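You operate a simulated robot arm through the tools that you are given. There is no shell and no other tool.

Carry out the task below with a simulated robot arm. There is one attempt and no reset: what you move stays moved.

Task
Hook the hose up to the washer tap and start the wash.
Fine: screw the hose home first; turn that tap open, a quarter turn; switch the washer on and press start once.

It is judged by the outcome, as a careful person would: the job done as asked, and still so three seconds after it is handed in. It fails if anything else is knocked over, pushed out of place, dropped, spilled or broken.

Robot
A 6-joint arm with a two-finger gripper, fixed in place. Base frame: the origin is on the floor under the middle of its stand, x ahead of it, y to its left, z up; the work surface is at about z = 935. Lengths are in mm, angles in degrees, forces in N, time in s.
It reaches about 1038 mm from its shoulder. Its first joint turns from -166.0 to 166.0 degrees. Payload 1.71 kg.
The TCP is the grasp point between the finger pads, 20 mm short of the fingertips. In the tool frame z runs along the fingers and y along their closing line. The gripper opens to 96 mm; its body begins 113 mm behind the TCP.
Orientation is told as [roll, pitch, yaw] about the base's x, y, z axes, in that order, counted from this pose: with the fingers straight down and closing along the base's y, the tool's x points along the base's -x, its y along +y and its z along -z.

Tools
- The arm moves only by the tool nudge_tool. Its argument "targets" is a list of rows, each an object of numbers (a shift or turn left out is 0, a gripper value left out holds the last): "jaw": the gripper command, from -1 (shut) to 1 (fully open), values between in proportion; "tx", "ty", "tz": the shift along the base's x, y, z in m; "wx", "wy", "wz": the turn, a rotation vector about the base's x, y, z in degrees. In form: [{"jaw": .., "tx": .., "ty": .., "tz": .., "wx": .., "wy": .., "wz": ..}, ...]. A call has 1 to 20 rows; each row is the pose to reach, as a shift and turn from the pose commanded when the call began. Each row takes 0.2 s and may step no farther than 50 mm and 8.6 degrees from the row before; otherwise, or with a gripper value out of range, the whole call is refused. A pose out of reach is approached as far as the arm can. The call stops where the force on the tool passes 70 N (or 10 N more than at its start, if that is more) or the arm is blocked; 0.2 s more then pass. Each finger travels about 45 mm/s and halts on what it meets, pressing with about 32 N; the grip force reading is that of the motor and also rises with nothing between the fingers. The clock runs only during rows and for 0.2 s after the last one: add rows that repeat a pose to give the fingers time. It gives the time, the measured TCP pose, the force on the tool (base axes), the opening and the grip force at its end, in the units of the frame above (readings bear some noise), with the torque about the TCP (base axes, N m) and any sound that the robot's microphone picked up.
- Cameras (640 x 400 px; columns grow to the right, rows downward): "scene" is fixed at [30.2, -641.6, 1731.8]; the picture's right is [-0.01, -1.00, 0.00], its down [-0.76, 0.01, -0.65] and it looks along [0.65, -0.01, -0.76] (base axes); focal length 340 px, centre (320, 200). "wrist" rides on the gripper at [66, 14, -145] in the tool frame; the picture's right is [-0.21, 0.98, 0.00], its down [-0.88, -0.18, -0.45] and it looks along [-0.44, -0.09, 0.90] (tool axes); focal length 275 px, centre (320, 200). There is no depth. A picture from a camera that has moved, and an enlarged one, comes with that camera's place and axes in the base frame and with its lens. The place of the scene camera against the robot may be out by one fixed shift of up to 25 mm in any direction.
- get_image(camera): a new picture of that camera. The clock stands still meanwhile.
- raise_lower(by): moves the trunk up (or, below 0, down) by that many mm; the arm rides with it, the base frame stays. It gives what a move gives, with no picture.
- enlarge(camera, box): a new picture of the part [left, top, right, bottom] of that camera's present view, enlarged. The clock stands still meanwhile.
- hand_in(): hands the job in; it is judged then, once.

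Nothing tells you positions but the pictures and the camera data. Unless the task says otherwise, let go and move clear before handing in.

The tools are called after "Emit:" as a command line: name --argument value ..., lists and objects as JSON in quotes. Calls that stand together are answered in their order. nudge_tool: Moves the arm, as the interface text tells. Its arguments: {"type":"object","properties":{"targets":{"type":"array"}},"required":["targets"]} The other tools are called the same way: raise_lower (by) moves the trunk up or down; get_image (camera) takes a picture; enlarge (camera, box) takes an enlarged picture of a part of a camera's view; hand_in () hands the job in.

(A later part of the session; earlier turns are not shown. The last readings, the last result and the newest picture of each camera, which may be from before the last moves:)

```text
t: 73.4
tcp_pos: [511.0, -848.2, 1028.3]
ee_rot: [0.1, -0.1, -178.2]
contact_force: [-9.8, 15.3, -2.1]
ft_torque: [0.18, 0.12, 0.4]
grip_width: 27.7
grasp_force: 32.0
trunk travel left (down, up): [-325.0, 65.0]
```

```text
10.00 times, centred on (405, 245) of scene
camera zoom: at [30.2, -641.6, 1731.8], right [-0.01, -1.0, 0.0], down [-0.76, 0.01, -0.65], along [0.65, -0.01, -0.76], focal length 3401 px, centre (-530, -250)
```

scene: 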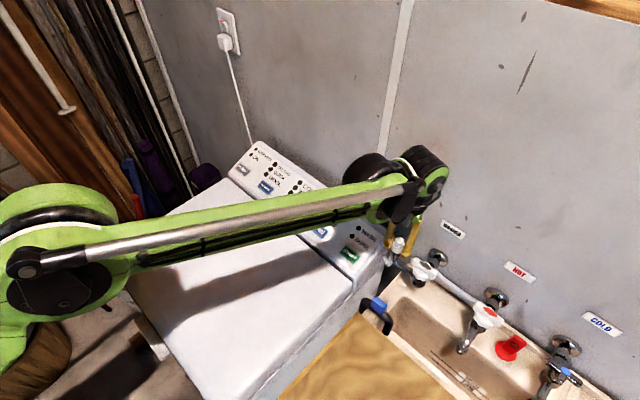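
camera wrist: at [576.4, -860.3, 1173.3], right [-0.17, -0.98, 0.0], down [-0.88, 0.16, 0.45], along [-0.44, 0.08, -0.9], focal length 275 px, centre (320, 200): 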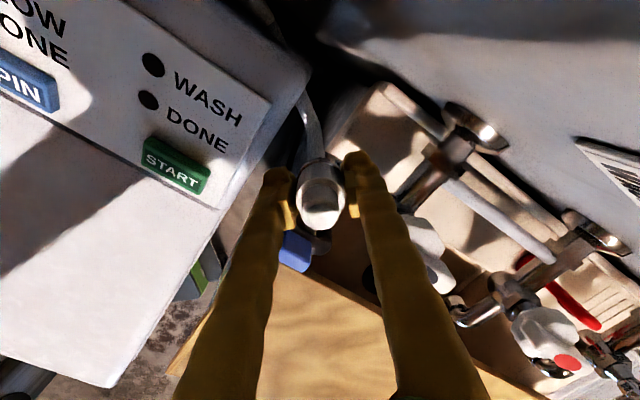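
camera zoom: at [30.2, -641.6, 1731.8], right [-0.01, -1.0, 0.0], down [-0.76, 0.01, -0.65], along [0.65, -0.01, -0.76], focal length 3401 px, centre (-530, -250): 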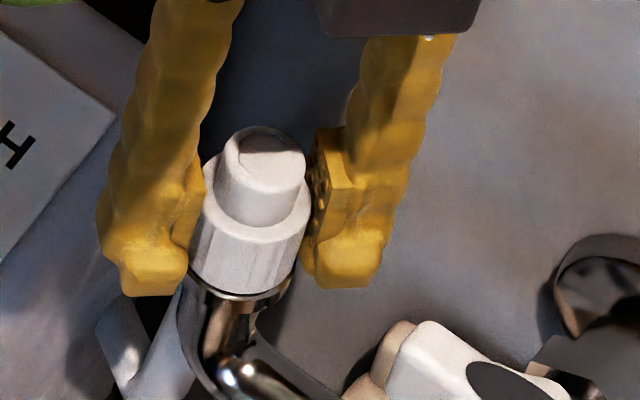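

Now there is a resisting torque (~0.4 N·m) and the nut looks seated on the ring. I'll try a little more clockwise to confirm it's home.

Emit:
nudge_tool --targets '[{"wz": -5}, {"wz": -10}, {"wz": -15}]'

Emit:
enlarge --camera "scene" --box '[373, 225, 437, 265]'

Emit:
enlarge --camera "wrist" --box '[240, 120, 400, 220]'

```text
t: 74.2
tcp_pos: [510.9, -849.0, 1028.2]
ee_rot: [0.2, -0.1, 166.8]
contact_force: [-4.2, 12.3, -0.7]
ft_torque: [0.17, 0.04, 0.76]
grip_width: 27.2
grasp_force: 31.9
trunk travel left (down, up): [-325.0, 65.0]
```

```text
10.00 times, centred on (405, 245) of scene
camera zoom: at [30.2, -641.6, 1731.8], right [-0.01, -1.0, 0.0], down [-0.76, 0.01, -0.65], along [0.65, -0.01, -0.76], focal length 3401 px, centre (-530, -250)
```

zoom: 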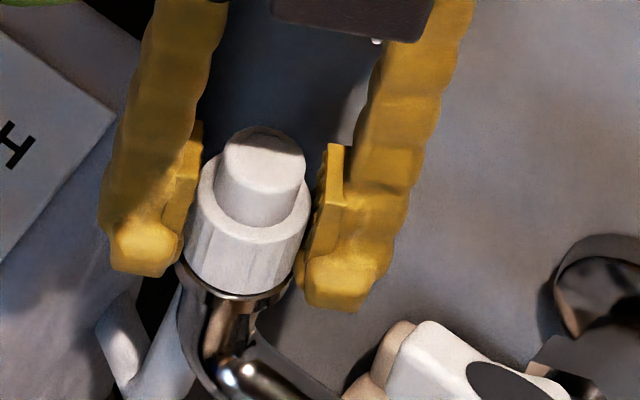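

```text
4.00 times, centred on (320, 170) of wrist
camera zoom: at [570.9, -877.3, 1173.3], right [-0.42, -0.91, 0.0], down [-0.81, 0.38, 0.45], along [-0.4, 0.19, -0.9], focal length 1101 px, centre (320, 320)
```

zoom: 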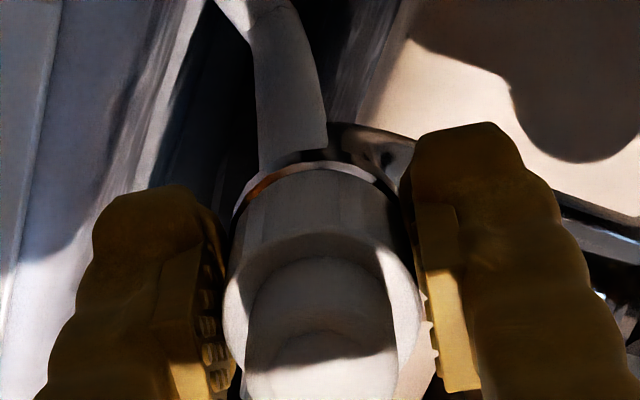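

Resisting torque rose to 0.76 N·m as expected when seated. One more small increment to see whether it holds firm.

Emit:
nudge_tool --targets '[{"wz": -4}, {"wz": -8}]'

```text
t: 74.8
tcp_pos: [510.0, -849.1, 1029.0]
ee_rot: [0.1, -0.1, 159.0]
contact_force: [-1.1, 9.1, 0.2]
ft_torque: [0.11, 0.02, 0.62]
grip_width: 27.6
grasp_force: 32.1
trunk travel left (down, up): [-325.0, 65.0]
```

The torque stays at the grip's slip limit, so the nut appears to be at its stop. I'll release, rise, turn back 100° and re-grip once more to confirm it's tight.

Emit:
nudge_tool --targets '[{"jaw": -0.05}, {"jaw": -0.05}, {"jaw": -0.05}, {"tz": 0.02}, {"tz": 0.045}, {"tz": 0.06}, {"tz": 0.06, "wz": 8}, {"tz": 0.06, "wz": 16}, {"tz": 0.06, "wz": 24}, {"tz": 0.06, "wz": 32}, {"tz": 0.06, "wz": 40}, {"tz": 0.06, "wz": 48}, {"tz": 0.06, "wz": 56}, {"tz": 0.06, "wz": 64}, {"tz": 0.06, "wz": 72}, {"tz": 0.06, "wz": 80}, {"tz": 0.06, "wz": 88}, {"tz": 0.06, "wz": 96}, {"tz": 0.06, "wz": 100}, {"tz": 0.06, "wz": 100}]'

Emit:
get_image --camera "wrist"

Emit:
enlarge --camera "wrist" --box '[256, 110, 384, 190]'

Emit:
enlarge --camera "scene" --box '[373, 225, 437, 265]'

```text
t: 79.0
tcp_pos: [508.8, -849.5, 1087.6]
ee_rot: [-0.2, -0.1, -101.0]
contact_force: [0.1, 0.0, -0.3]
ft_torque: [0.03, 0.03, -0.03]
grip_width: 45.7
grasp_force: 0.0
trunk travel left (down, up): [-325.0, 65.0]
```

```text
taken
camera wrist: at [535.6, -787.8, 1232.6], right [0.92, -0.39, 0.0], down [-0.35, -0.82, 0.45], along [-0.17, -0.41, -0.89], focal length 275 px, centre (320, 200)
```

wrist: 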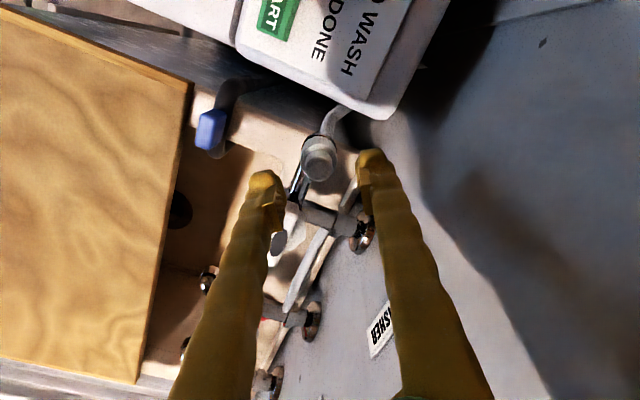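

```text
5.00 times, centred on (320, 150) of wrist
camera zoom: at [535.6, -787.8, 1232.6], right [0.92, -0.39, 0.0], down [-0.35, -0.82, 0.45], along [-0.17, -0.41, -0.89], focal length 1376 px, centre (320, 450)
```

zoom: 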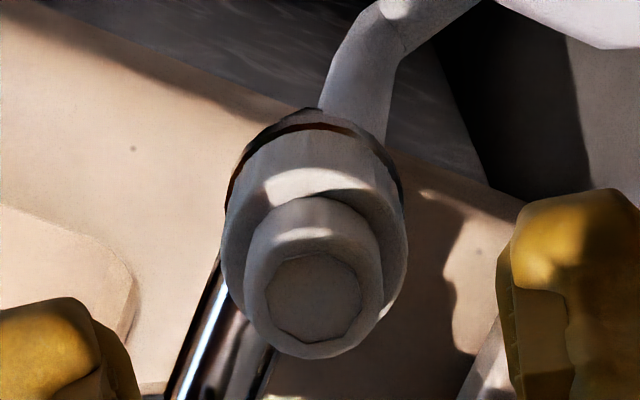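

```text
10.00 times, centred on (405, 245) of scene
camera zoom: at [30.2, -641.6, 1731.8], right [-0.01, -1.0, 0.0], down [-0.76, 0.01, -0.65], along [0.65, -0.01, -0.76], focal length 3401 px, centre (-530, -250)
```

zoom: 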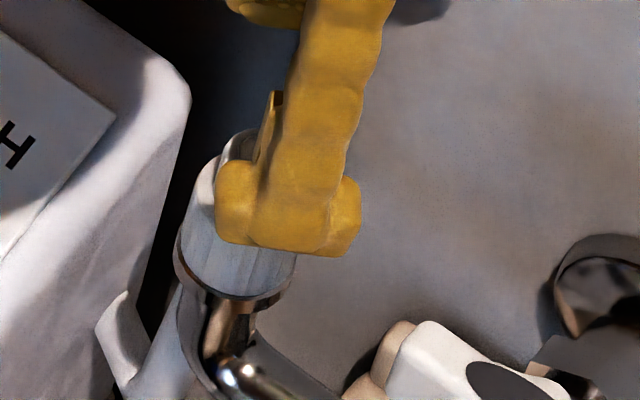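

The nut now sits right against the ring (about 2 mm lower than before). I'll re-grip once and check that it resists immediately.

Emit:
nudge_tool --targets '[{"tx": -0.0005, "ty": 0.0003, "tz": -0.02}, {"tx": -0.0005, "ty": 0.0003, "tz": -0.04}, {"tx": -0.0005, "ty": 0.0003, "tz": -0.055}, {"tx": -0.0005, "ty": 0.0003, "tz": -0.06}, {"tx": -0.0005, "ty": 0.0003, "tz": -0.06, "jaw": -1}, {"tx": -0.0005, "ty": 0.0003, "tz": -0.06, "jaw": -1}, {"tx": -0.0005, "ty": 0.0003, "tz": -0.06, "jaw": -1}, {"tx": -0.0005, "ty": 0.0003, "tz": -0.06, "jaw": -1}]'

Emit:
nudge_tool --targets '[{"wz": -6}, {"wz": -12}, {"wz": -18}, {"wz": -24}]'

```text
t: 80.8
tcp_pos: [508.8, -848.9, 1027.5]
ee_rot: [0.0, -0.1, -101.0]
contact_force: [3.7, -3.0, 2.6]
ft_torque: [-0.04, -0.06, -0.02]
grip_width: 27.7
grasp_force: 32.4
trunk travel left (down, up): [-325.0, 65.0]
```

```text
t: 81.8
tcp_pos: [509.0, -849.8, 1027.5]
ee_rot: [0.0, -0.1, -125.2]
contact_force: [-1.0, -0.7, 4.0]
ft_torque: [0.03, 0.02, 0.71]
grip_width: 27.2
grasp_force: 31.7
trunk travel left (down, up): [-325.0, 65.0]
```

The nut resists at once (0.71 N·m with clean forces): it is home. I'll release it, rise clear, and move over the tap handle.

Emit:
nudge_tool --targets '[{"jaw": -0.05}, {"jaw": -0.05}, {"jaw": -0.05}, {"tz": 0.02}, {"tz": 0.045}, {"tz": 0.07}, {"tz": 0.09}, {"tx": -0.015, "ty": -0.013, "tz": 0.09, "wz": -4}, {"tx": -0.03, "ty": -0.026, "tz": 0.09, "wz": -8}, {"tx": -0.045, "ty": -0.039, "tz": 0.09, "wz": -12}, {"tx": -0.06, "ty": -0.051, "tz": 0.09, "wz": -12}, {"tx": -0.06, "ty": -0.051, "tz": 0.09, "wz": -12}]'

Emit:
get_image --camera "wrist"

Emit:
enlarge --camera "wrist" --box '[240, 100, 400, 200]'

Emit:
enlarge --camera "scene" --box '[372, 225, 452, 275]'

```text
t: 84.4
tcp_pos: [448.4, -899.8, 1116.9]
ee_rot: [0.0, -0.1, -137.2]
contact_force: [0.0, -0.2, 0.3]
ft_torque: [0.04, -0.03, 0.02]
grip_width: 45.6
grasp_force: 0.2
trunk travel left (down, up): [-325.0, 65.0]
```

```text
taken
camera wrist: at [506.3, -865.9, 1261.9], right [0.51, -0.86, 0.0], down [-0.77, -0.46, 0.45], along [-0.38, -0.23, -0.89], focal length 275 px, centre (320, 200)
```

wrist: 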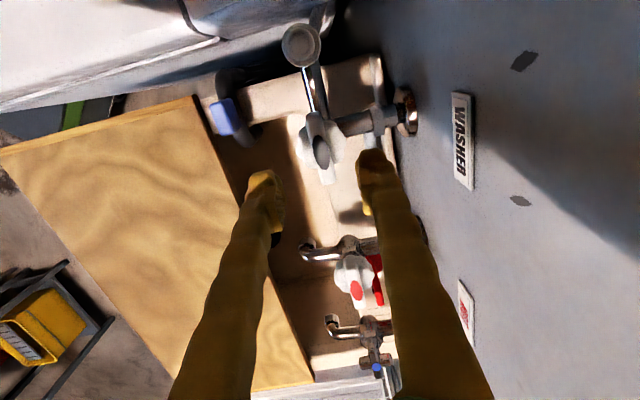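

```text
4.00 times, centred on (320, 150) of wrist
camera zoom: at [506.3, -865.9, 1261.9], right [0.51, -0.86, 0.0], down [-0.77, -0.46, 0.45], along [-0.38, -0.23, -0.89], focal length 1101 px, centre (320, 400)
```

zoom: 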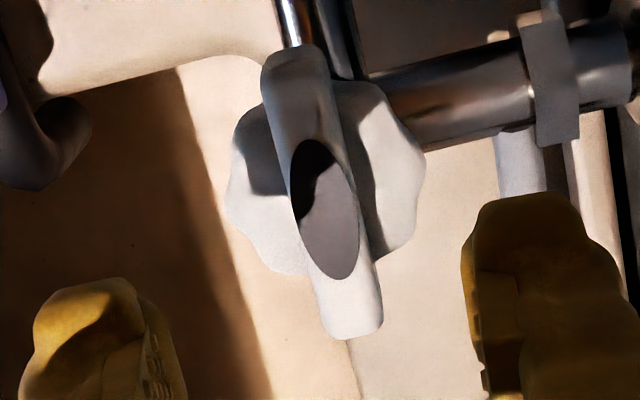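

```text
8.00 times, centred on (412, 250) of scene
camera zoom: at [30.2, -641.6, 1731.8], right [-0.01, -1.0, 0.0], down [-0.76, 0.01, -0.65], along [0.65, -0.01, -0.76], focal length 2721 px, centre (-416, -200)
```

zoom: 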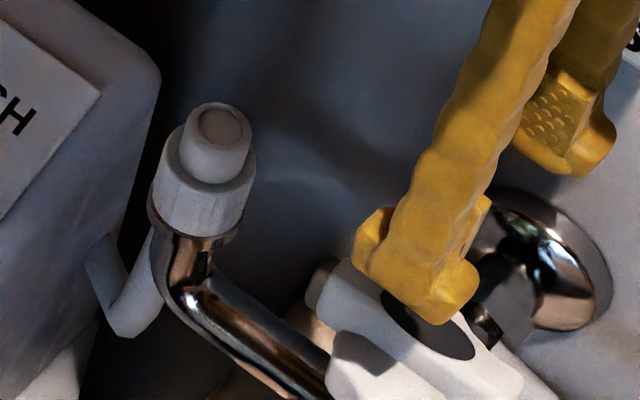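

The nut is seated on the ring. The handle bar (≈60 mm long, ≈14 mm wide, top z≈1037) is right under the tool and the fingers straddle it. I'll descend to just above, then check.

Emit:
nudge_tool --targets '[{"tx": 0.0005, "ty": -0.001, "tz": -0.02}, {"tx": 0.0005, "ty": -0.001, "tz": -0.04}, {"tx": 0.0005, "ty": -0.001, "tz": -0.055}, {"tx": 0.0005, "ty": -0.001, "tz": -0.062}, {"tx": 0.0005, "ty": -0.001, "tz": -0.062}]'

Emit:
get_image --camera "wrist"

Emit:
enlarge --camera "wrist" --box '[240, 120, 400, 220]'

Emit:
enlarge --camera "scene" --box '[372, 225, 452, 275]'

```text
t: 85.6
tcp_pos: [449.6, -900.8, 1055.9]
ee_rot: [0.0, -0.1, -137.1]
contact_force: [0.2, 0.5, 0.9]
ft_torque: [0.02, -0.01, 0.0]
grip_width: 45.3
grasp_force: 0.1
trunk travel left (down, up): [-325.0, 65.0]
```

```text
taken
camera wrist: at [507.2, -867.1, 1200.7], right [0.52, -0.86, 0.0], down [-0.77, -0.46, 0.45], along [-0.38, -0.23, -0.89], focal length 275 px, centre (320, 200)
```

wrist: 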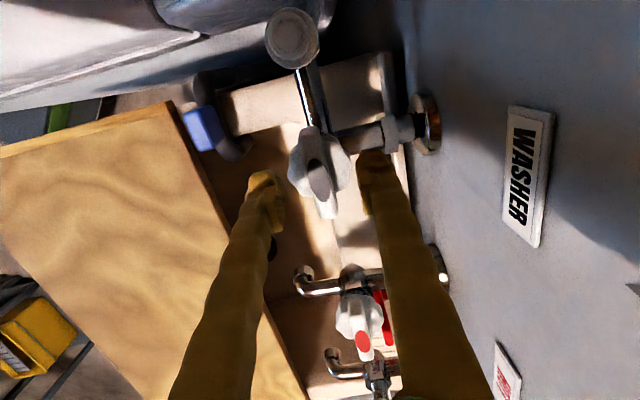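

```text
4.00 times, centred on (320, 170) of wrist
camera zoom: at [507.2, -867.1, 1200.7], right [0.52, -0.86, 0.0], down [-0.77, -0.46, 0.45], along [-0.38, -0.23, -0.89], focal length 1101 px, centre (320, 320)
```

zoom: 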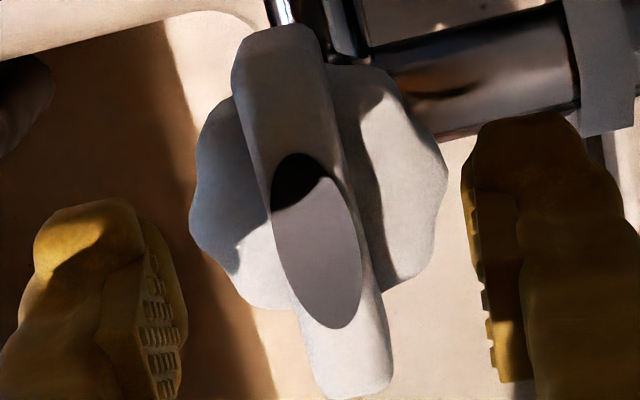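

```text
8.00 times, centred on (412, 250) of scene
camera zoom: at [30.2, -641.6, 1731.8], right [-0.01, -1.0, 0.0], down [-0.76, 0.01, -0.65], along [0.65, -0.01, -0.76], focal length 2721 px, centre (-416, -200)
```

zoom: 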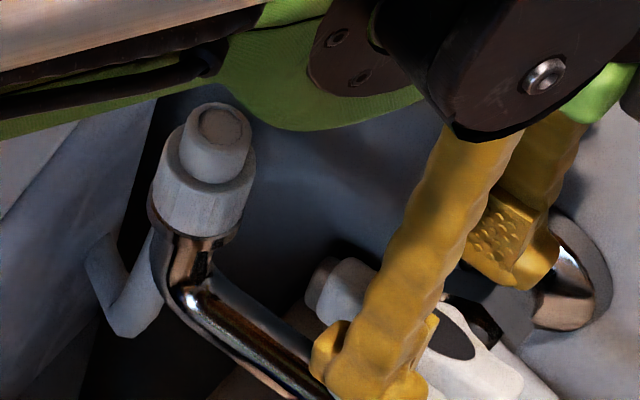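

Well centred with the bar square between the fingers. I'll lower in small steps until just above the handle's skirt.

Emit:
nudge_tool --targets '[{"tz": -0.003}, {"tz": -0.006}, {"tz": -0.009}, {"tz": -0.009}]'

Emit:
enlarge --camera "scene" --box '[382, 235, 462, 285]'

```text
t: 86.6
tcp_pos: [449.7, -900.6, 1046.4]
ee_rot: [0.0, -0.1, -137.1]
contact_force: [0.1, -0.8, 0.4]
ft_torque: [0.0, 0.03, 0.03]
grip_width: 45.6
grasp_force: 0.0
trunk travel left (down, up): [-325.0, 65.0]
```

```text
8.00 times, centred on (422, 260) of scene
camera zoom: at [30.2, -641.6, 1731.8], right [-0.01, -1.0, 0.0], down [-0.76, 0.01, -0.65], along [0.65, -0.01, -0.76], focal length 2721 px, centre (-496, -280)
```

zoom: 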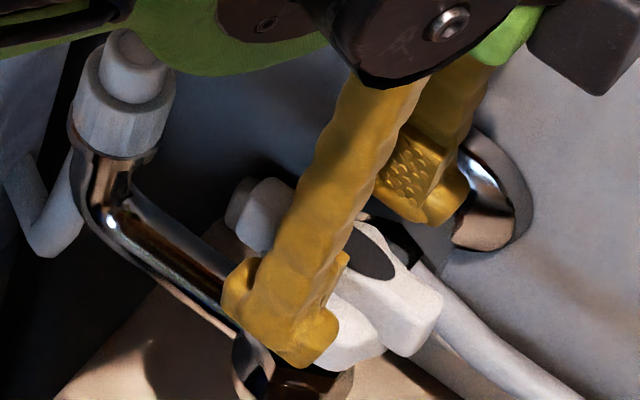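

Emit:
nudge_tool --targets '[{"tz": -0.002}, {"tz": -0.002, "jaw": -1}, {"tz": -0.002, "jaw": -1}, {"tz": -0.002, "jaw": -1}, {"tz": -0.002, "jaw": -1}, {"tz": -0.002, "jaw": -1}]'

Emit:
enlarge --camera "wrist" --box '[240, 120, 400, 220]'

```text
t: 88.0
tcp_pos: [450.9, -902.2, 1046.2]
ee_rot: [0.0, -0.1, -137.1]
contact_force: [-1.3, 3.0, -3.6]
ft_torque: [0.03, 0.06, 0.32]
grip_width: 13.3
grasp_force: 35.1
trunk travel left (down, up): [-325.0, 65.0]
```

```text
4.00 times, centred on (320, 170) of wrist
camera zoom: at [507.0, -866.5, 1189.6], right [0.52, -0.86, 0.0], down [-0.77, -0.46, 0.45], along [-0.38, -0.23, -0.89], focal length 1101 px, centre (320, 320)
```

zoom: 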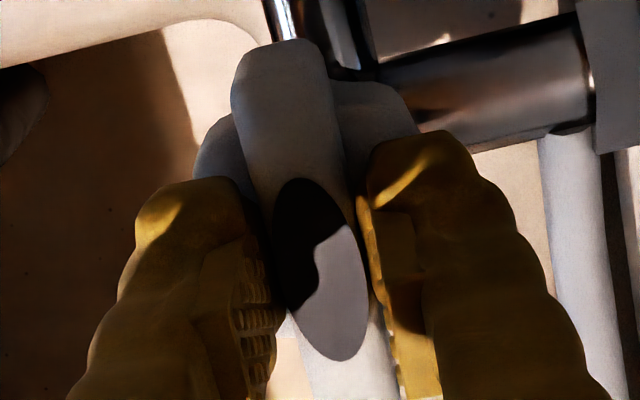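

The bar is gripped (13.3 mm). I'll turn counter-clockwise a little first to see that it moves freely that way.

Emit:
nudge_tool --targets '[{"wz": 4}, {"wz": 8}, {"wz": 12}]'

Emit:
enlarge --camera "wrist" --box '[240, 120, 400, 220]'

```text
t: 88.8
tcp_pos: [449.7, -900.4, 1044.0]
ee_rot: [0.0, -0.1, -125.0]
contact_force: [-3.5, 7.2, -4.7]
ft_torque: [0.1, 0.05, 0.01]
grip_width: 13.0
grasp_force: 35.1
trunk travel left (down, up): [-325.0, 65.0]
```

```text
4.00 times, centred on (320, 170) of wrist
camera zoom: at [498.3, -855.1, 1189.7], right [0.68, -0.73, 0.0], down [-0.65, -0.61, 0.45], along [-0.33, -0.3, -0.89], focal length 1101 px, centre (320, 320)
```

zoom: 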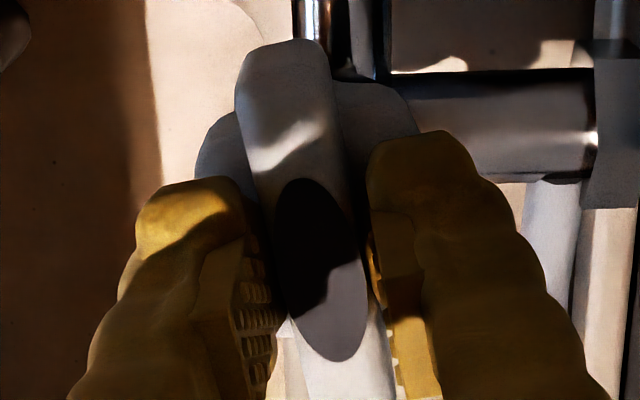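

It turns freely counter-clockwise with the bar following. I'll continue toward the full quarter turn.

Emit:
nudge_tool --targets '[{"wz": 6}, {"wz": 12}, {"wz": 18}, {"wz": 24}, {"wz": 30}, {"wz": 36}, {"wz": 42}, {"wz": 48}, {"wz": 54}, {"wz": 60}, {"wz": 66}, {"wz": 70}]'

Emit:
enlarge --camera "wrist" --box '[240, 120, 400, 220]'

Emit:
enlarge --camera "scene" --box '[382, 235, 462, 285]'

```text
t: 91.4
tcp_pos: [449.0, -900.1, 1045.1]
ee_rot: [0.0, -0.1, -55.0]
contact_force: [-14.8, 14.2, -13.4]
ft_torque: [0.14, 0.18, 0.0]
grip_width: 13.2
grasp_force: 34.7
trunk travel left (down, up): [-325.0, 65.0]
```

```text
4.00 times, centred on (320, 170) of wrist
camera zoom: at [422.0, -839.4, 1189.8], right [0.92, 0.39, 0.0], down [0.35, -0.82, 0.45], along [0.17, -0.41, -0.9], focal length 1101 px, centre (320, 320)
```

zoom: 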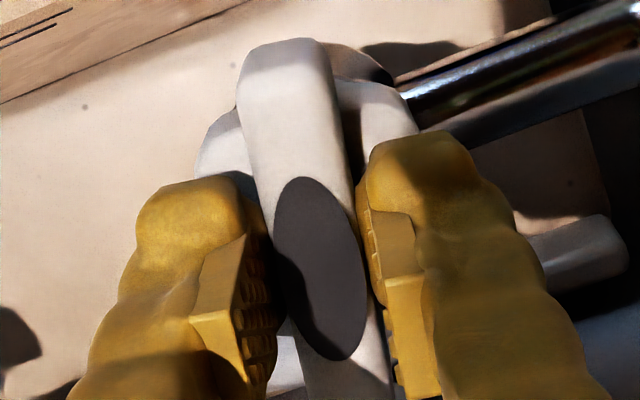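

```text
8.00 times, centred on (422, 260) of scene
camera zoom: at [30.2, -641.6, 1731.8], right [-0.01, -1.0, 0.0], down [-0.76, 0.01, -0.65], along [0.65, -0.01, -0.76], focal length 2721 px, centre (-496, -280)
```

zoom: 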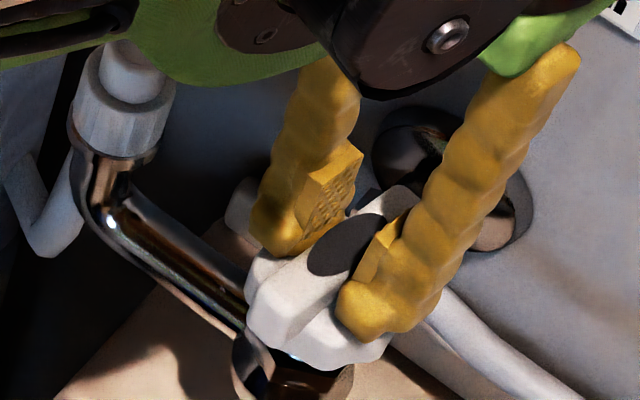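

About 82° done with no resistance. I'll finish the last degrees and watch for the stop.

Emit:
nudge_tool --targets '[{"tx": -0.0005, "ty": 0.0005, "tz": -0.0005, "wz": 4}, {"tx": -0.0005, "ty": 0.0005, "tz": -0.0005, "wz": 8}]'

Emit:
nudge_tool --targets '[{"wz": 1}, {"wz": 2}]'

```text
t: 92.0
tcp_pos: [449.0, -901.1, 1044.7]
ee_rot: [0.1, -0.2, -47.1]
contact_force: [-5.3, -8.9, 4.9]
ft_torque: [-0.24, -0.09, -0.02]
grip_width: 13.0
grasp_force: 34.9
trunk travel left (down, up): [-325.0, 65.0]
```

```text
t: 92.6
tcp_pos: [447.7, -900.8, 1043.8]
ee_rot: [0.1, -0.1, -45.1]
contact_force: [1.0, -20.3, 19.2]
ft_torque: [-0.35, -0.08, -0.04]
grip_width: 13.1
grasp_force: 34.8
trunk travel left (down, up): [-325.0, 65.0]
```

The handle has now turned about 90°. I'll open the fingers and rise to check its final angle.

Emit:
nudge_tool --targets '[{"jaw": -0.4}, {"jaw": -0.2}, {"jaw": -0.2}, {"jaw": -0.2, "tz": 0.02}, {"jaw": -0.2, "tz": 0.045}, {"jaw": -0.2, "tz": 0.07}, {"jaw": -0.2, "tz": 0.07}]'

Emit:
get_image --camera "wrist"

Emit:
enlarge --camera "wrist" --box '[240, 100, 400, 200]'

Emit:
enlarge --camera "scene" --box '[372, 225, 468, 285]'

```text
t: 94.2
tcp_pos: [448.3, -899.6, 1115.4]
ee_rot: [-0.1, -0.1, -45.1]
contact_force: [0.7, -0.4, 0.2]
ft_torque: [0.0, 0.03, -0.02]
grip_width: 38.3
grasp_force: 0.1
trunk travel left (down, up): [-325.0, 65.0]
```

```text
taken
camera wrist: at [412.5, -844.4, 1260.0], right [0.84, 0.54, 0.0], down [0.49, -0.75, 0.45], along [0.24, -0.37, -0.9], focal length 275 px, centre (320, 200)
```

wrist: 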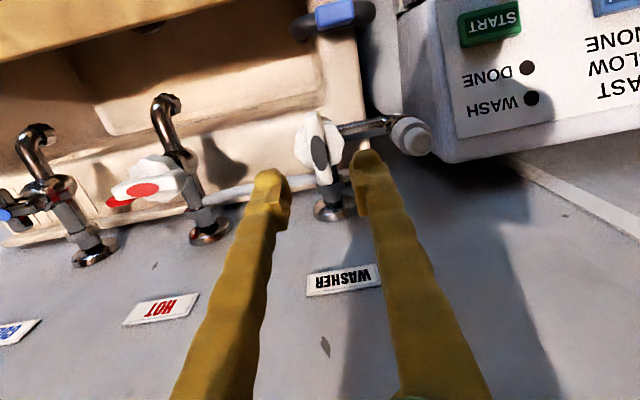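

```text
4.00 times, centred on (320, 150) of wrist
camera zoom: at [412.5, -844.4, 1260.0], right [0.84, 0.54, 0.0], down [0.49, -0.75, 0.45], along [0.24, -0.37, -0.9], focal length 1101 px, centre (320, 400)
```

zoom: 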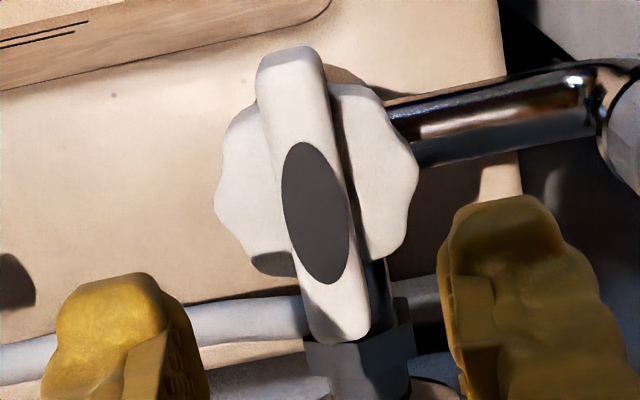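

```text
6.67 times, centred on (420, 255) of scene
camera zoom: at [30.2, -641.6, 1731.8], right [-0.01, -1.0, 0.0], down [-0.76, 0.01, -0.65], along [0.65, -0.01, -0.76], focal length 2267 px, centre (-347, -167)
```

zoom: 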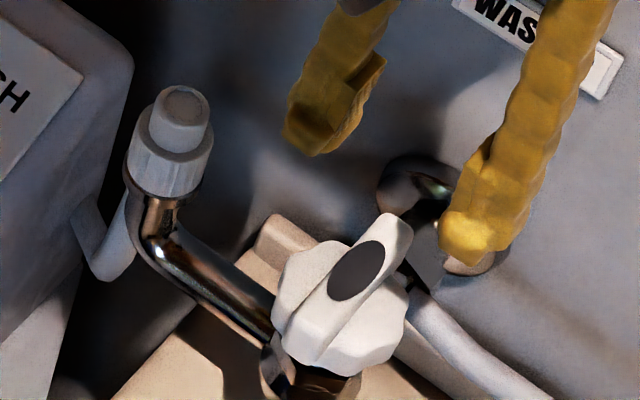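

The handle is now at right angles to where it was (≈91°), so the tap is open a quarter turn. Next are the washer buttons: I'll rise and travel along the panel to above POWER for a precise look.

Emit:
nudge_tool --targets '[{"tz": 0.04}, {"tx": 0.025, "ty": 0.038, "tz": 0.06}, {"tx": 0.05, "ty": 0.076, "tz": 0.06}, {"tx": 0.075, "ty": 0.114, "tz": 0.06}, {"tx": 0.1, "ty": 0.152, "tz": 0.06}, {"tx": 0.125, "ty": 0.19, "tz": 0.06}, {"tx": 0.15, "ty": 0.228, "tz": 0.06}, {"tx": 0.175, "ty": 0.266, "tz": 0.06}, {"tx": 0.2, "ty": 0.304, "tz": 0.06}, {"tx": 0.225, "ty": 0.342, "tz": 0.06}, {"tx": 0.25, "ty": 0.38, "tz": 0.06}, {"tx": 0.275, "ty": 0.418, "tz": 0.06}, {"tx": 0.3, "ty": 0.45, "tz": 0.06}, {"tx": 0.31, "ty": 0.47, "tz": 0.06}, {"tx": 0.31, "ty": 0.47, "tz": 0.06}]'

Emit:
get_image --camera "wrist"

Emit:
get_image --camera "scene"

```text
t: 97.4
tcp_pos: [759.4, -430.3, 1174.0]
ee_rot: [0.0, -0.1, -45.2]
contact_force: [0.1, 0.5, 0.0]
ft_torque: [-0.04, -0.01, -0.03]
grip_width: 38.4
grasp_force: 0.0
trunk travel left (down, up): [-325.0, 65.0]
```

```text
taken
camera wrist: at [722.2, -374.2, 1319.3], right [0.84, 0.54, 0.0], down [0.49, -0.75, 0.45], along [0.24, -0.37, -0.9], focal length 275 px, centre (320, 200)
```

wrist: 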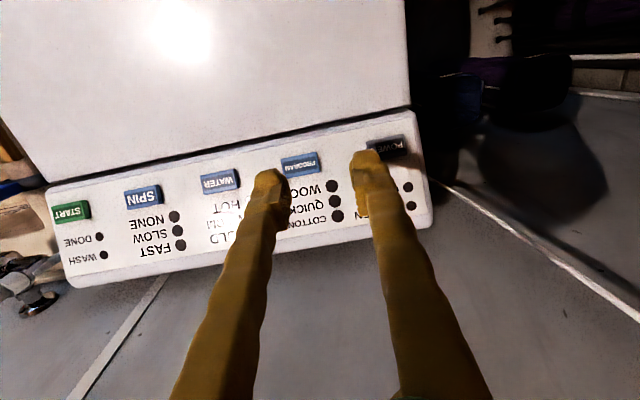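

```text
taken
```

scene: 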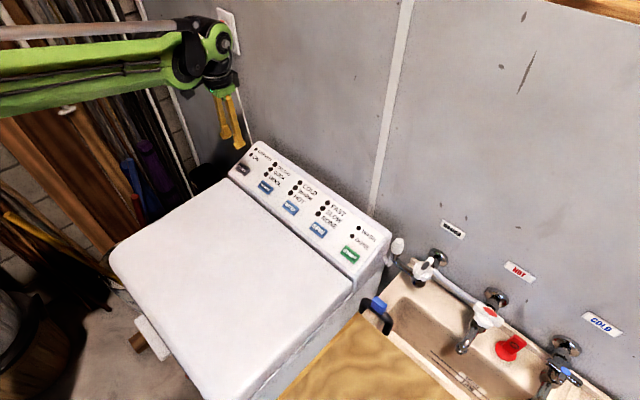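

POWER is seen at about (849,-409,965) and START at about (523,-739,963). I'll close the fingers and hover over POWER.

Emit:
nudge_tool --targets '[{"jaw": -1, "tx": 0.03, "ty": 0.007}, {"jaw": -1, "tx": 0.06, "ty": 0.014, "tz": -0.02}, {"jaw": -1, "tx": 0.0896, "ty": 0.0213, "tz": -0.05}, {"jaw": -1, "tx": 0.0896, "ty": 0.0213, "tz": -0.08}, {"jaw": -1, "tx": 0.0896, "ty": 0.0213, "tz": -0.114}, {"jaw": -1, "tx": 0.0896, "ty": 0.0213, "tz": -0.114}]'

Emit:
get_image --camera "wrist"

Emit:
enlarge --camera "wrist" --box '[240, 100, 400, 200]'

Emit:
enlarge --camera "scene" --box '[210, 130, 306, 190]'

```text
t: 98.8
tcp_pos: [849.3, -409.1, 1057.3]
ee_rot: [0.0, -0.1, -45.1]
contact_force: [-0.5, 0.6, 0.4]
ft_torque: [0.03, 0.02, -0.03]
grip_width: 0.0
grasp_force: 29.9
trunk travel left (down, up): [-325.0, 65.0]
```

```text
taken
camera wrist: at [811.5, -353.3, 1204.0], right [0.84, 0.54, 0.0], down [0.49, -0.75, 0.45], along [0.24, -0.37, -0.9], focal length 275 px, centre (320, 200)
```

wrist: 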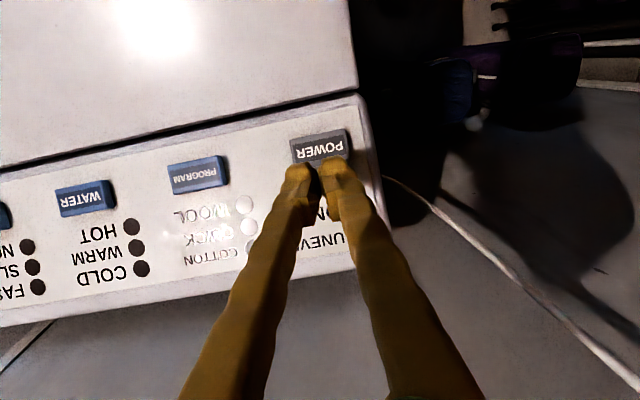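

```text
4.00 times, centred on (320, 150) of wrist
camera zoom: at [811.5, -353.3, 1204.0], right [0.84, 0.54, 0.0], down [0.49, -0.75, 0.45], along [0.24, -0.37, -0.9], focal length 1101 px, centre (320, 400)
```

zoom: 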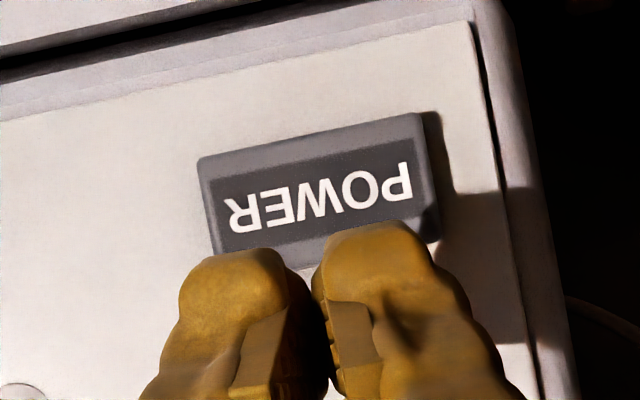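

```text
6.67 times, centred on (258, 160) of scene
camera zoom: at [30.2, -641.6, 1731.8], right [-0.01, -1.0, 0.0], down [-0.76, 0.01, -0.65], along [0.65, -0.01, -0.76], focal length 2267 px, centre (733, 467)
```

zoom: 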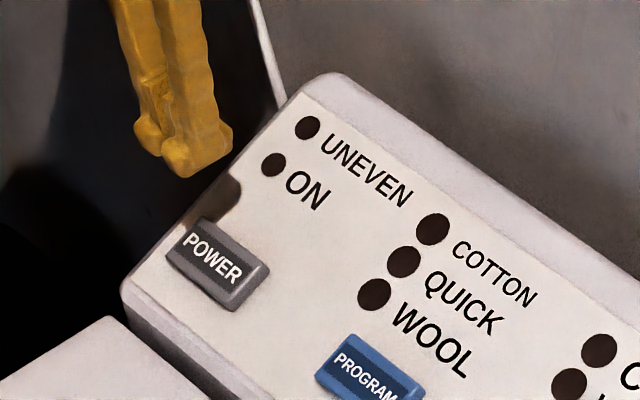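

POWER (about 52×23 mm) is right under the closed fingertips. I'll come down close, then press in fine steps listening for a click.

Emit:
nudge_tool --targets '[{"tz": -0.03}, {"tz": -0.055}, {"tz": -0.063}, {"tz": -0.063}]'

Emit:
enlarge --camera "wrist" --box '[240, 120, 400, 220]'

Emit:
enlarge --camera "scene" --box '[210, 130, 306, 190]'

```text
t: 99.8
tcp_pos: [849.5, -408.5, 996.7]
ee_rot: [0.0, 0.1, -45.1]
contact_force: [1.7, 0.4, -0.3]
ft_torque: [-0.01, -0.02, -0.04]
grip_width: 0.0
grasp_force: 29.1
trunk travel left (down, up): [-325.0, 65.0]
```

```text
4.00 times, centred on (320, 170) of wrist
camera zoom: at [811.8, -352.7, 1141.6], right [0.84, 0.54, 0.0], down [0.49, -0.75, 0.45], along [0.24, -0.37, -0.9], focal length 1101 px, centre (320, 320)
```

zoom: 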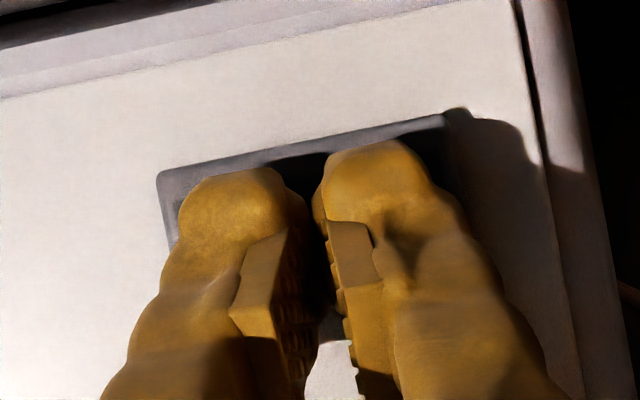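

```text
6.67 times, centred on (258, 160) of scene
camera zoom: at [30.2, -641.6, 1731.8], right [-0.01, -1.0, 0.0], down [-0.76, 0.01, -0.65], along [0.65, -0.01, -0.76], focal length 2267 px, centre (733, 467)
```

zoom: 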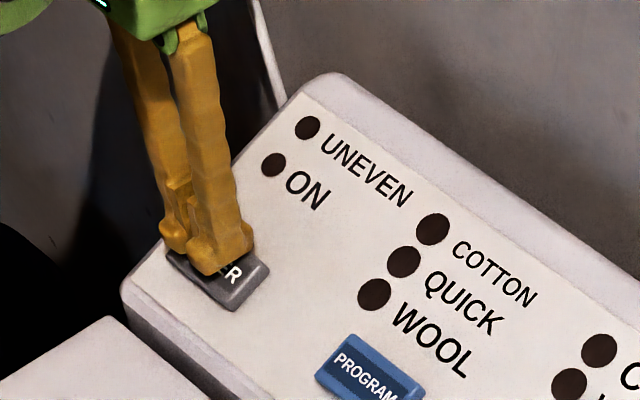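

Emit:
nudge_tool --targets '[{"tz": -0.002}, {"tz": -0.004}, {"tz": -0.006}, {"tz": -0.008}]'

```text
t: 100.8
tcp_pos: [847.3, -408.7, 989.2]
ee_rot: [0.0, -0.1, -45.2]
contact_force: [0.7, 0.7, 16.3]
ft_torque: [-0.1, -0.14, -0.01]
grip_width: 6.0
grasp_force: 29.3
trunk travel left (down, up): [-325.0, 65.0]
heard: click
```

A click was heard. I'll lift off straight up and check the ON lamp.

Emit:
nudge_tool --targets '[{"tz": 0.01}, {"tz": 0.03}, {"tz": 0.06}, {"tz": 0.09}, {"tz": 0.09}]'

Emit:
enlarge --camera "scene" --box '[210, 130, 306, 190]'

Emit:
get_image --camera "scene"

```text
t: 102.0
tcp_pos: [848.6, -409.0, 1079.4]
ee_rot: [-0.1, -0.1, -45.1]
contact_force: [-0.1, -0.2, 0.2]
ft_torque: [0.03, -0.01, -0.01]
grip_width: 0.0
grasp_force: 29.5
trunk travel left (down, up): [-325.0, 65.0]
```

```text
6.67 times, centred on (258, 160) of scene
camera zoom: at [30.2, -641.6, 1731.8], right [-0.01, -1.0, 0.0], down [-0.76, 0.01, -0.65], along [0.65, -0.01, -0.76], focal length 2267 px, centre (733, 467)
```

zoom: 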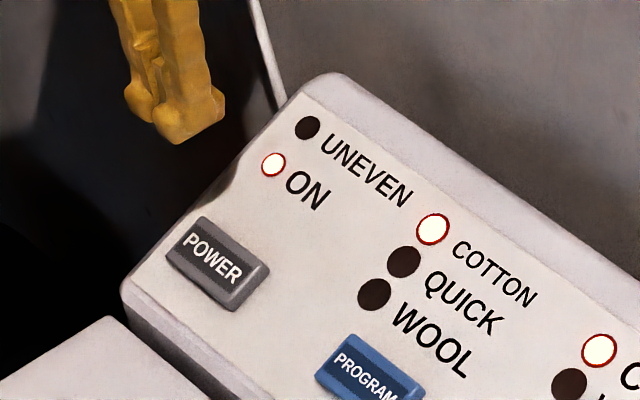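

```text
taken
```

scene: 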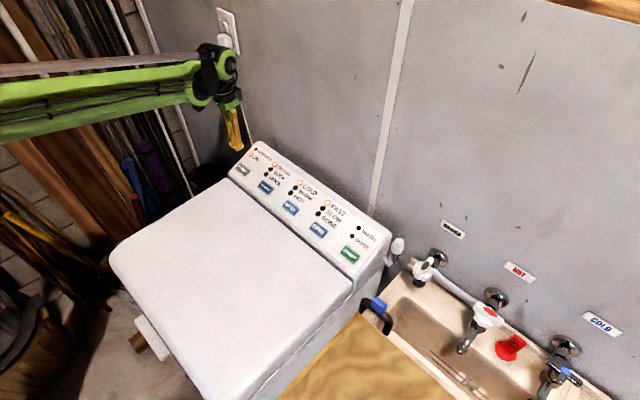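

The ON lamp is lit with Cotton/Cold/Fast selected. Now I travel along the panel to START.

Emit:
nudge_tool --targets '[{"tx": -0.03, "ty": -0.031, "tz": 0.01}, {"tx": -0.06, "ty": -0.061, "tz": 0.01}, {"tx": -0.09, "ty": -0.091, "tz": 0.01}, {"tx": -0.12, "ty": -0.122, "tz": 0.01}, {"tx": -0.15, "ty": -0.152, "tz": 0.01}, {"tx": -0.18, "ty": -0.183, "tz": 0.01}, {"tx": -0.21, "ty": -0.213, "tz": 0.01}, {"tx": -0.24, "ty": -0.244, "tz": 0.01}, {"tx": -0.27, "ty": -0.274, "tz": 0.01}, {"tx": -0.3, "ty": -0.305, "tz": 0.01}, {"tx": -0.3256, "ty": -0.33, "tz": 0.01}, {"tx": -0.3256, "ty": -0.33, "tz": -0.02}, {"tx": -0.3256, "ty": -0.33, "tz": -0.02}]'

Emit:
get_image --camera "wrist"

Emit:
enlarge --camera "wrist" --box '[240, 100, 400, 200]'

Emit:
enlarge --camera "scene" --box '[310, 210, 406, 270]'

```text
t: 104.8
tcp_pos: [522.3, -738.6, 1058.5]
ee_rot: [0.1, 0.1, -45.1]
contact_force: [0.3, 0.5, 0.5]
ft_torque: [0.02, 0.01, 0.0]
grip_width: 0.2
grasp_force: 29.1
trunk travel left (down, up): [-325.0, 65.0]
```

```text
taken
camera wrist: at [486.4, -683.1, 1203.9], right [0.84, 0.54, 0.0], down [0.49, -0.75, 0.45], along [0.24, -0.37, -0.9], focal length 275 px, centre (320, 200)
```

wrist: 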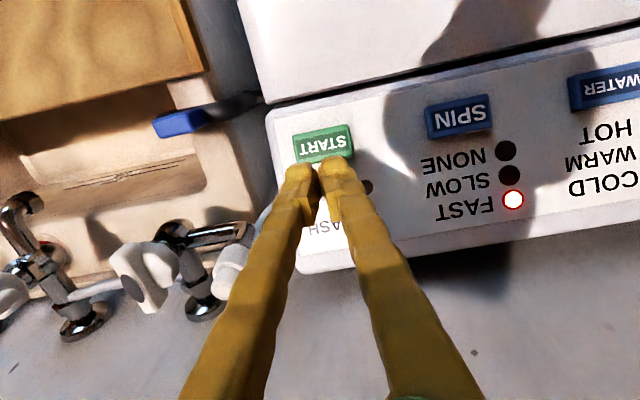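

```text
4.00 times, centred on (320, 150) of wrist
camera zoom: at [486.4, -683.1, 1203.9], right [0.84, 0.54, 0.0], down [0.49, -0.75, 0.45], along [0.24, -0.37, -0.9], focal length 1101 px, centre (320, 400)
```

zoom: 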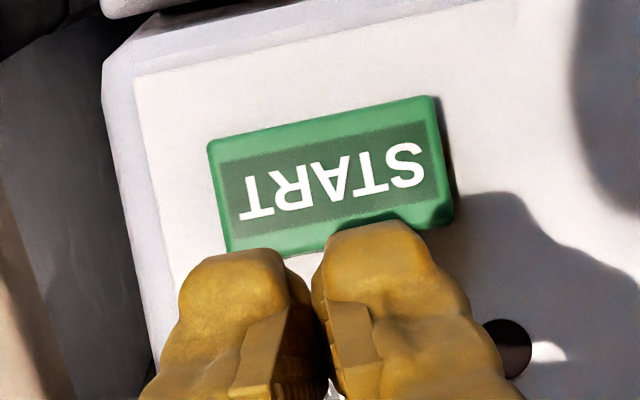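

```text
6.67 times, centred on (358, 240) of scene
camera zoom: at [30.2, -641.6, 1731.8], right [-0.01, -1.0, 0.0], down [-0.76, 0.01, -0.65], along [0.65, -0.01, -0.76], focal length 2267 px, centre (67, -67)
```

zoom: 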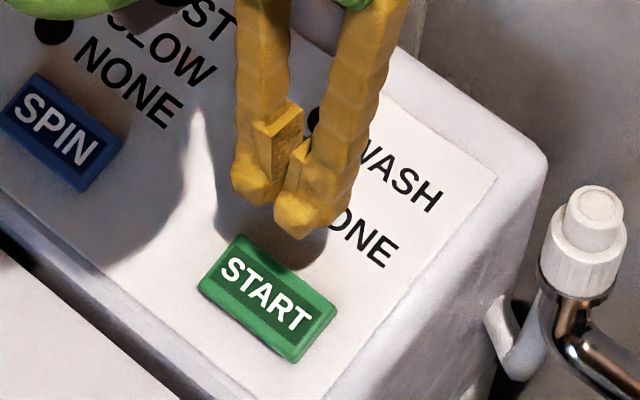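

START is about 3–4 mm off the tool axis; I'll correct, lower close above it, and then press in fine steps.

Emit:
nudge_tool --targets '[{"tx": 0.001, "ty": 0.0037, "tz": -0.02}, {"tx": 0.001, "ty": 0.0037, "tz": -0.045}, {"tx": 0.001, "ty": 0.0037, "tz": -0.06}, {"tx": 0.001, "ty": 0.0037, "tz": -0.06}]'

Emit:
enlarge --camera "wrist" --box '[240, 120, 400, 220]'

Emit:
enlarge --camera "scene" --box '[310, 210, 406, 270]'

```text
t: 105.8
tcp_pos: [524.3, -736.3, 998.7]
ee_rot: [0.0, 0.1, -45.1]
contact_force: [0.1, 0.8, 1.0]
ft_torque: [0.0, -0.04, 0.01]
grip_width: 0.0
grasp_force: 29.6
trunk travel left (down, up): [-325.0, 65.0]
```

```text
4.00 times, centred on (320, 170) of wrist
camera zoom: at [487.6, -679.6, 1143.6], right [0.84, 0.54, 0.0], down [0.49, -0.75, 0.45], along [0.24, -0.37, -0.9], focal length 1101 px, centre (320, 320)
```

zoom: 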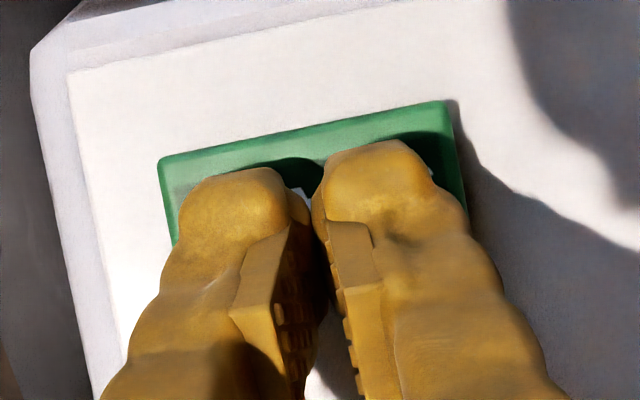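

```text
6.67 times, centred on (358, 240) of scene
camera zoom: at [30.2, -641.6, 1731.8], right [-0.01, -1.0, 0.0], down [-0.76, 0.01, -0.65], along [0.65, -0.01, -0.76], focal length 2267 px, centre (67, -67)
```

zoom: 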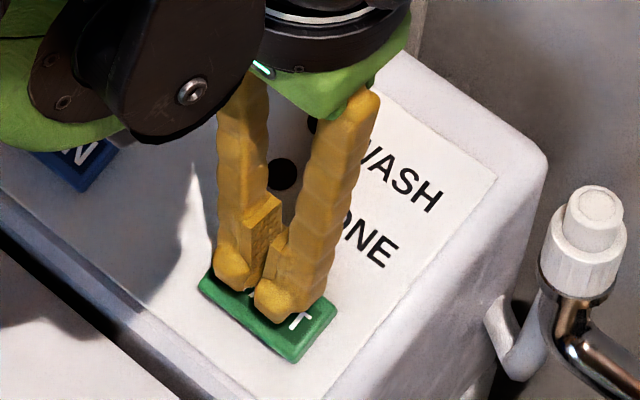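

Emit:
nudge_tool --targets '[{"tz": -0.002}, {"tz": -0.004}, {"tz": -0.006}, {"tz": -0.008}]'

```text
t: 106.8
tcp_pos: [524.5, -735.3, 991.3]
ee_rot: [0.0, -0.1, -45.0]
contact_force: [-1.0, -1.0, 3.7]
ft_torque: [-0.03, -0.01, 0.01]
grip_width: 5.9
grasp_force: 29.6
trunk travel left (down, up): [-325.0, 65.0]
heard: click
```

A click was heard on START. I'll lift straight off and check the lamps.

Emit:
nudge_tool --targets '[{"tz": 0.01}, {"tz": 0.03}, {"tz": 0.06}, {"tz": 0.09}, {"tz": 0.09}]'

Emit:
enlarge --camera "scene" --box '[310, 210, 406, 270]'

Emit:
get_image --camera "wrist"

```text
t: 108.0
tcp_pos: [525.5, -735.9, 1080.0]
ee_rot: [-0.1, -0.2, -45.1]
contact_force: [-0.1, -0.4, 0.3]
ft_torque: [0.0, -0.03, -0.02]
grip_width: 0.2
grasp_force: 29.4
trunk travel left (down, up): [-325.0, 65.0]
```

```text
6.67 times, centred on (358, 240) of scene
camera zoom: at [30.2, -641.6, 1731.8], right [-0.01, -1.0, 0.0], down [-0.76, 0.01, -0.65], along [0.65, -0.01, -0.76], focal length 2267 px, centre (67, -67)
```

zoom: 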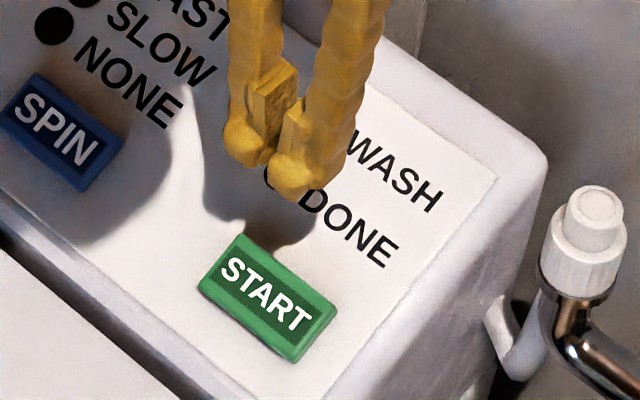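

```text
taken
camera wrist: at [487.5, -679.2, 1226.3], right [0.84, 0.54, 0.0], down [0.49, -0.75, 0.45], along [0.24, -0.37, -0.9], focal length 275 px, centre (320, 200)
```

wrist: 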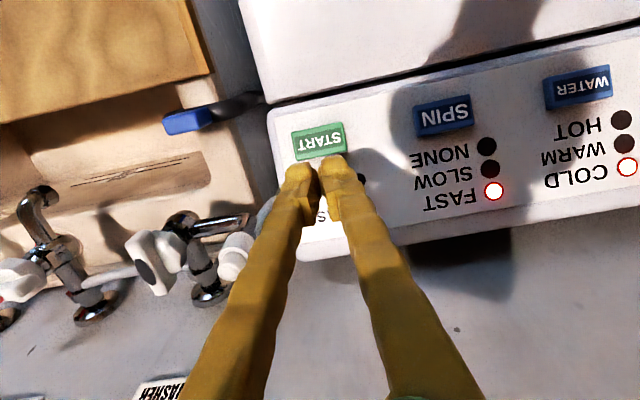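

The lamps are hidden by the fingers. I'll move clear up and back toward the robot and look at everything.

Emit:
nudge_tool --targets '[{"tz": 0.04}, {"tx": -0.02, "ty": 0.03, "tz": 0.07}, {"tx": -0.04, "ty": 0.06, "tz": 0.1}, {"tx": -0.06, "ty": 0.095, "tz": 0.12}, {"tx": -0.08, "ty": 0.13, "tz": 0.14}, {"tx": -0.1, "ty": 0.17, "tz": 0.15}, {"tx": -0.12, "ty": 0.21, "tz": 0.15}, {"tx": -0.13, "ty": 0.25, "tz": 0.15}, {"tx": -0.13, "ty": 0.29, "tz": 0.15}, {"tx": -0.13, "ty": 0.29, "tz": 0.15}]'

Emit:
get_image --camera "scene"

Emit:
enlarge --camera "scene" --box '[330, 210, 490, 310]'

Emit:
get_image --camera "wrist"

```text
t: 110.2
tcp_pos: [394.6, -443.2, 1230.6]
ee_rot: [-0.2, -0.1, -45.1]
contact_force: [0.3, -0.2, -0.3]
ft_torque: [-0.03, 0.01, -0.02]
grip_width: 0.0
grasp_force: 29.7
trunk travel left (down, up): [-325.0, 65.0]
```

```text
taken
```

scene: 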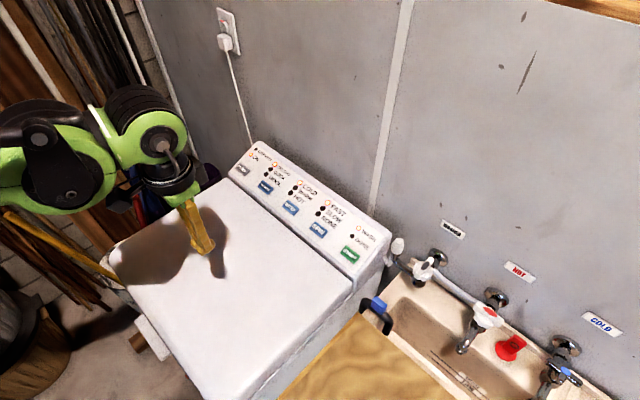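

```text
4.00 times, centred on (410, 260) of scene
camera zoom: at [30.2, -641.6, 1731.8], right [-0.01, -1.0, 0.0], down [-0.76, 0.01, -0.65], along [0.65, -0.01, -0.76], focal length 1360 px, centre (-40, -40)
```

zoom: 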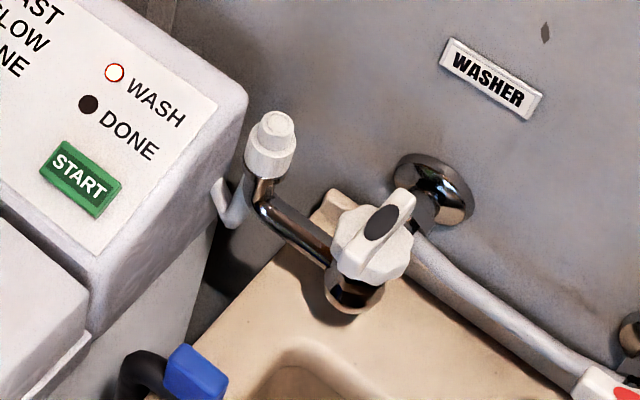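

```text
taken
camera wrist: at [357.2, -387.4, 1375.8], right [0.84, 0.54, 0.0], down [0.49, -0.75, 0.45], along [0.24, -0.37, -0.89], focal length 275 px, centre (320, 200)
```

wrist: 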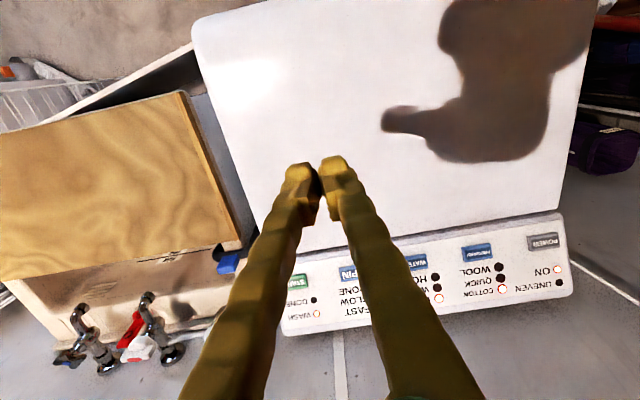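

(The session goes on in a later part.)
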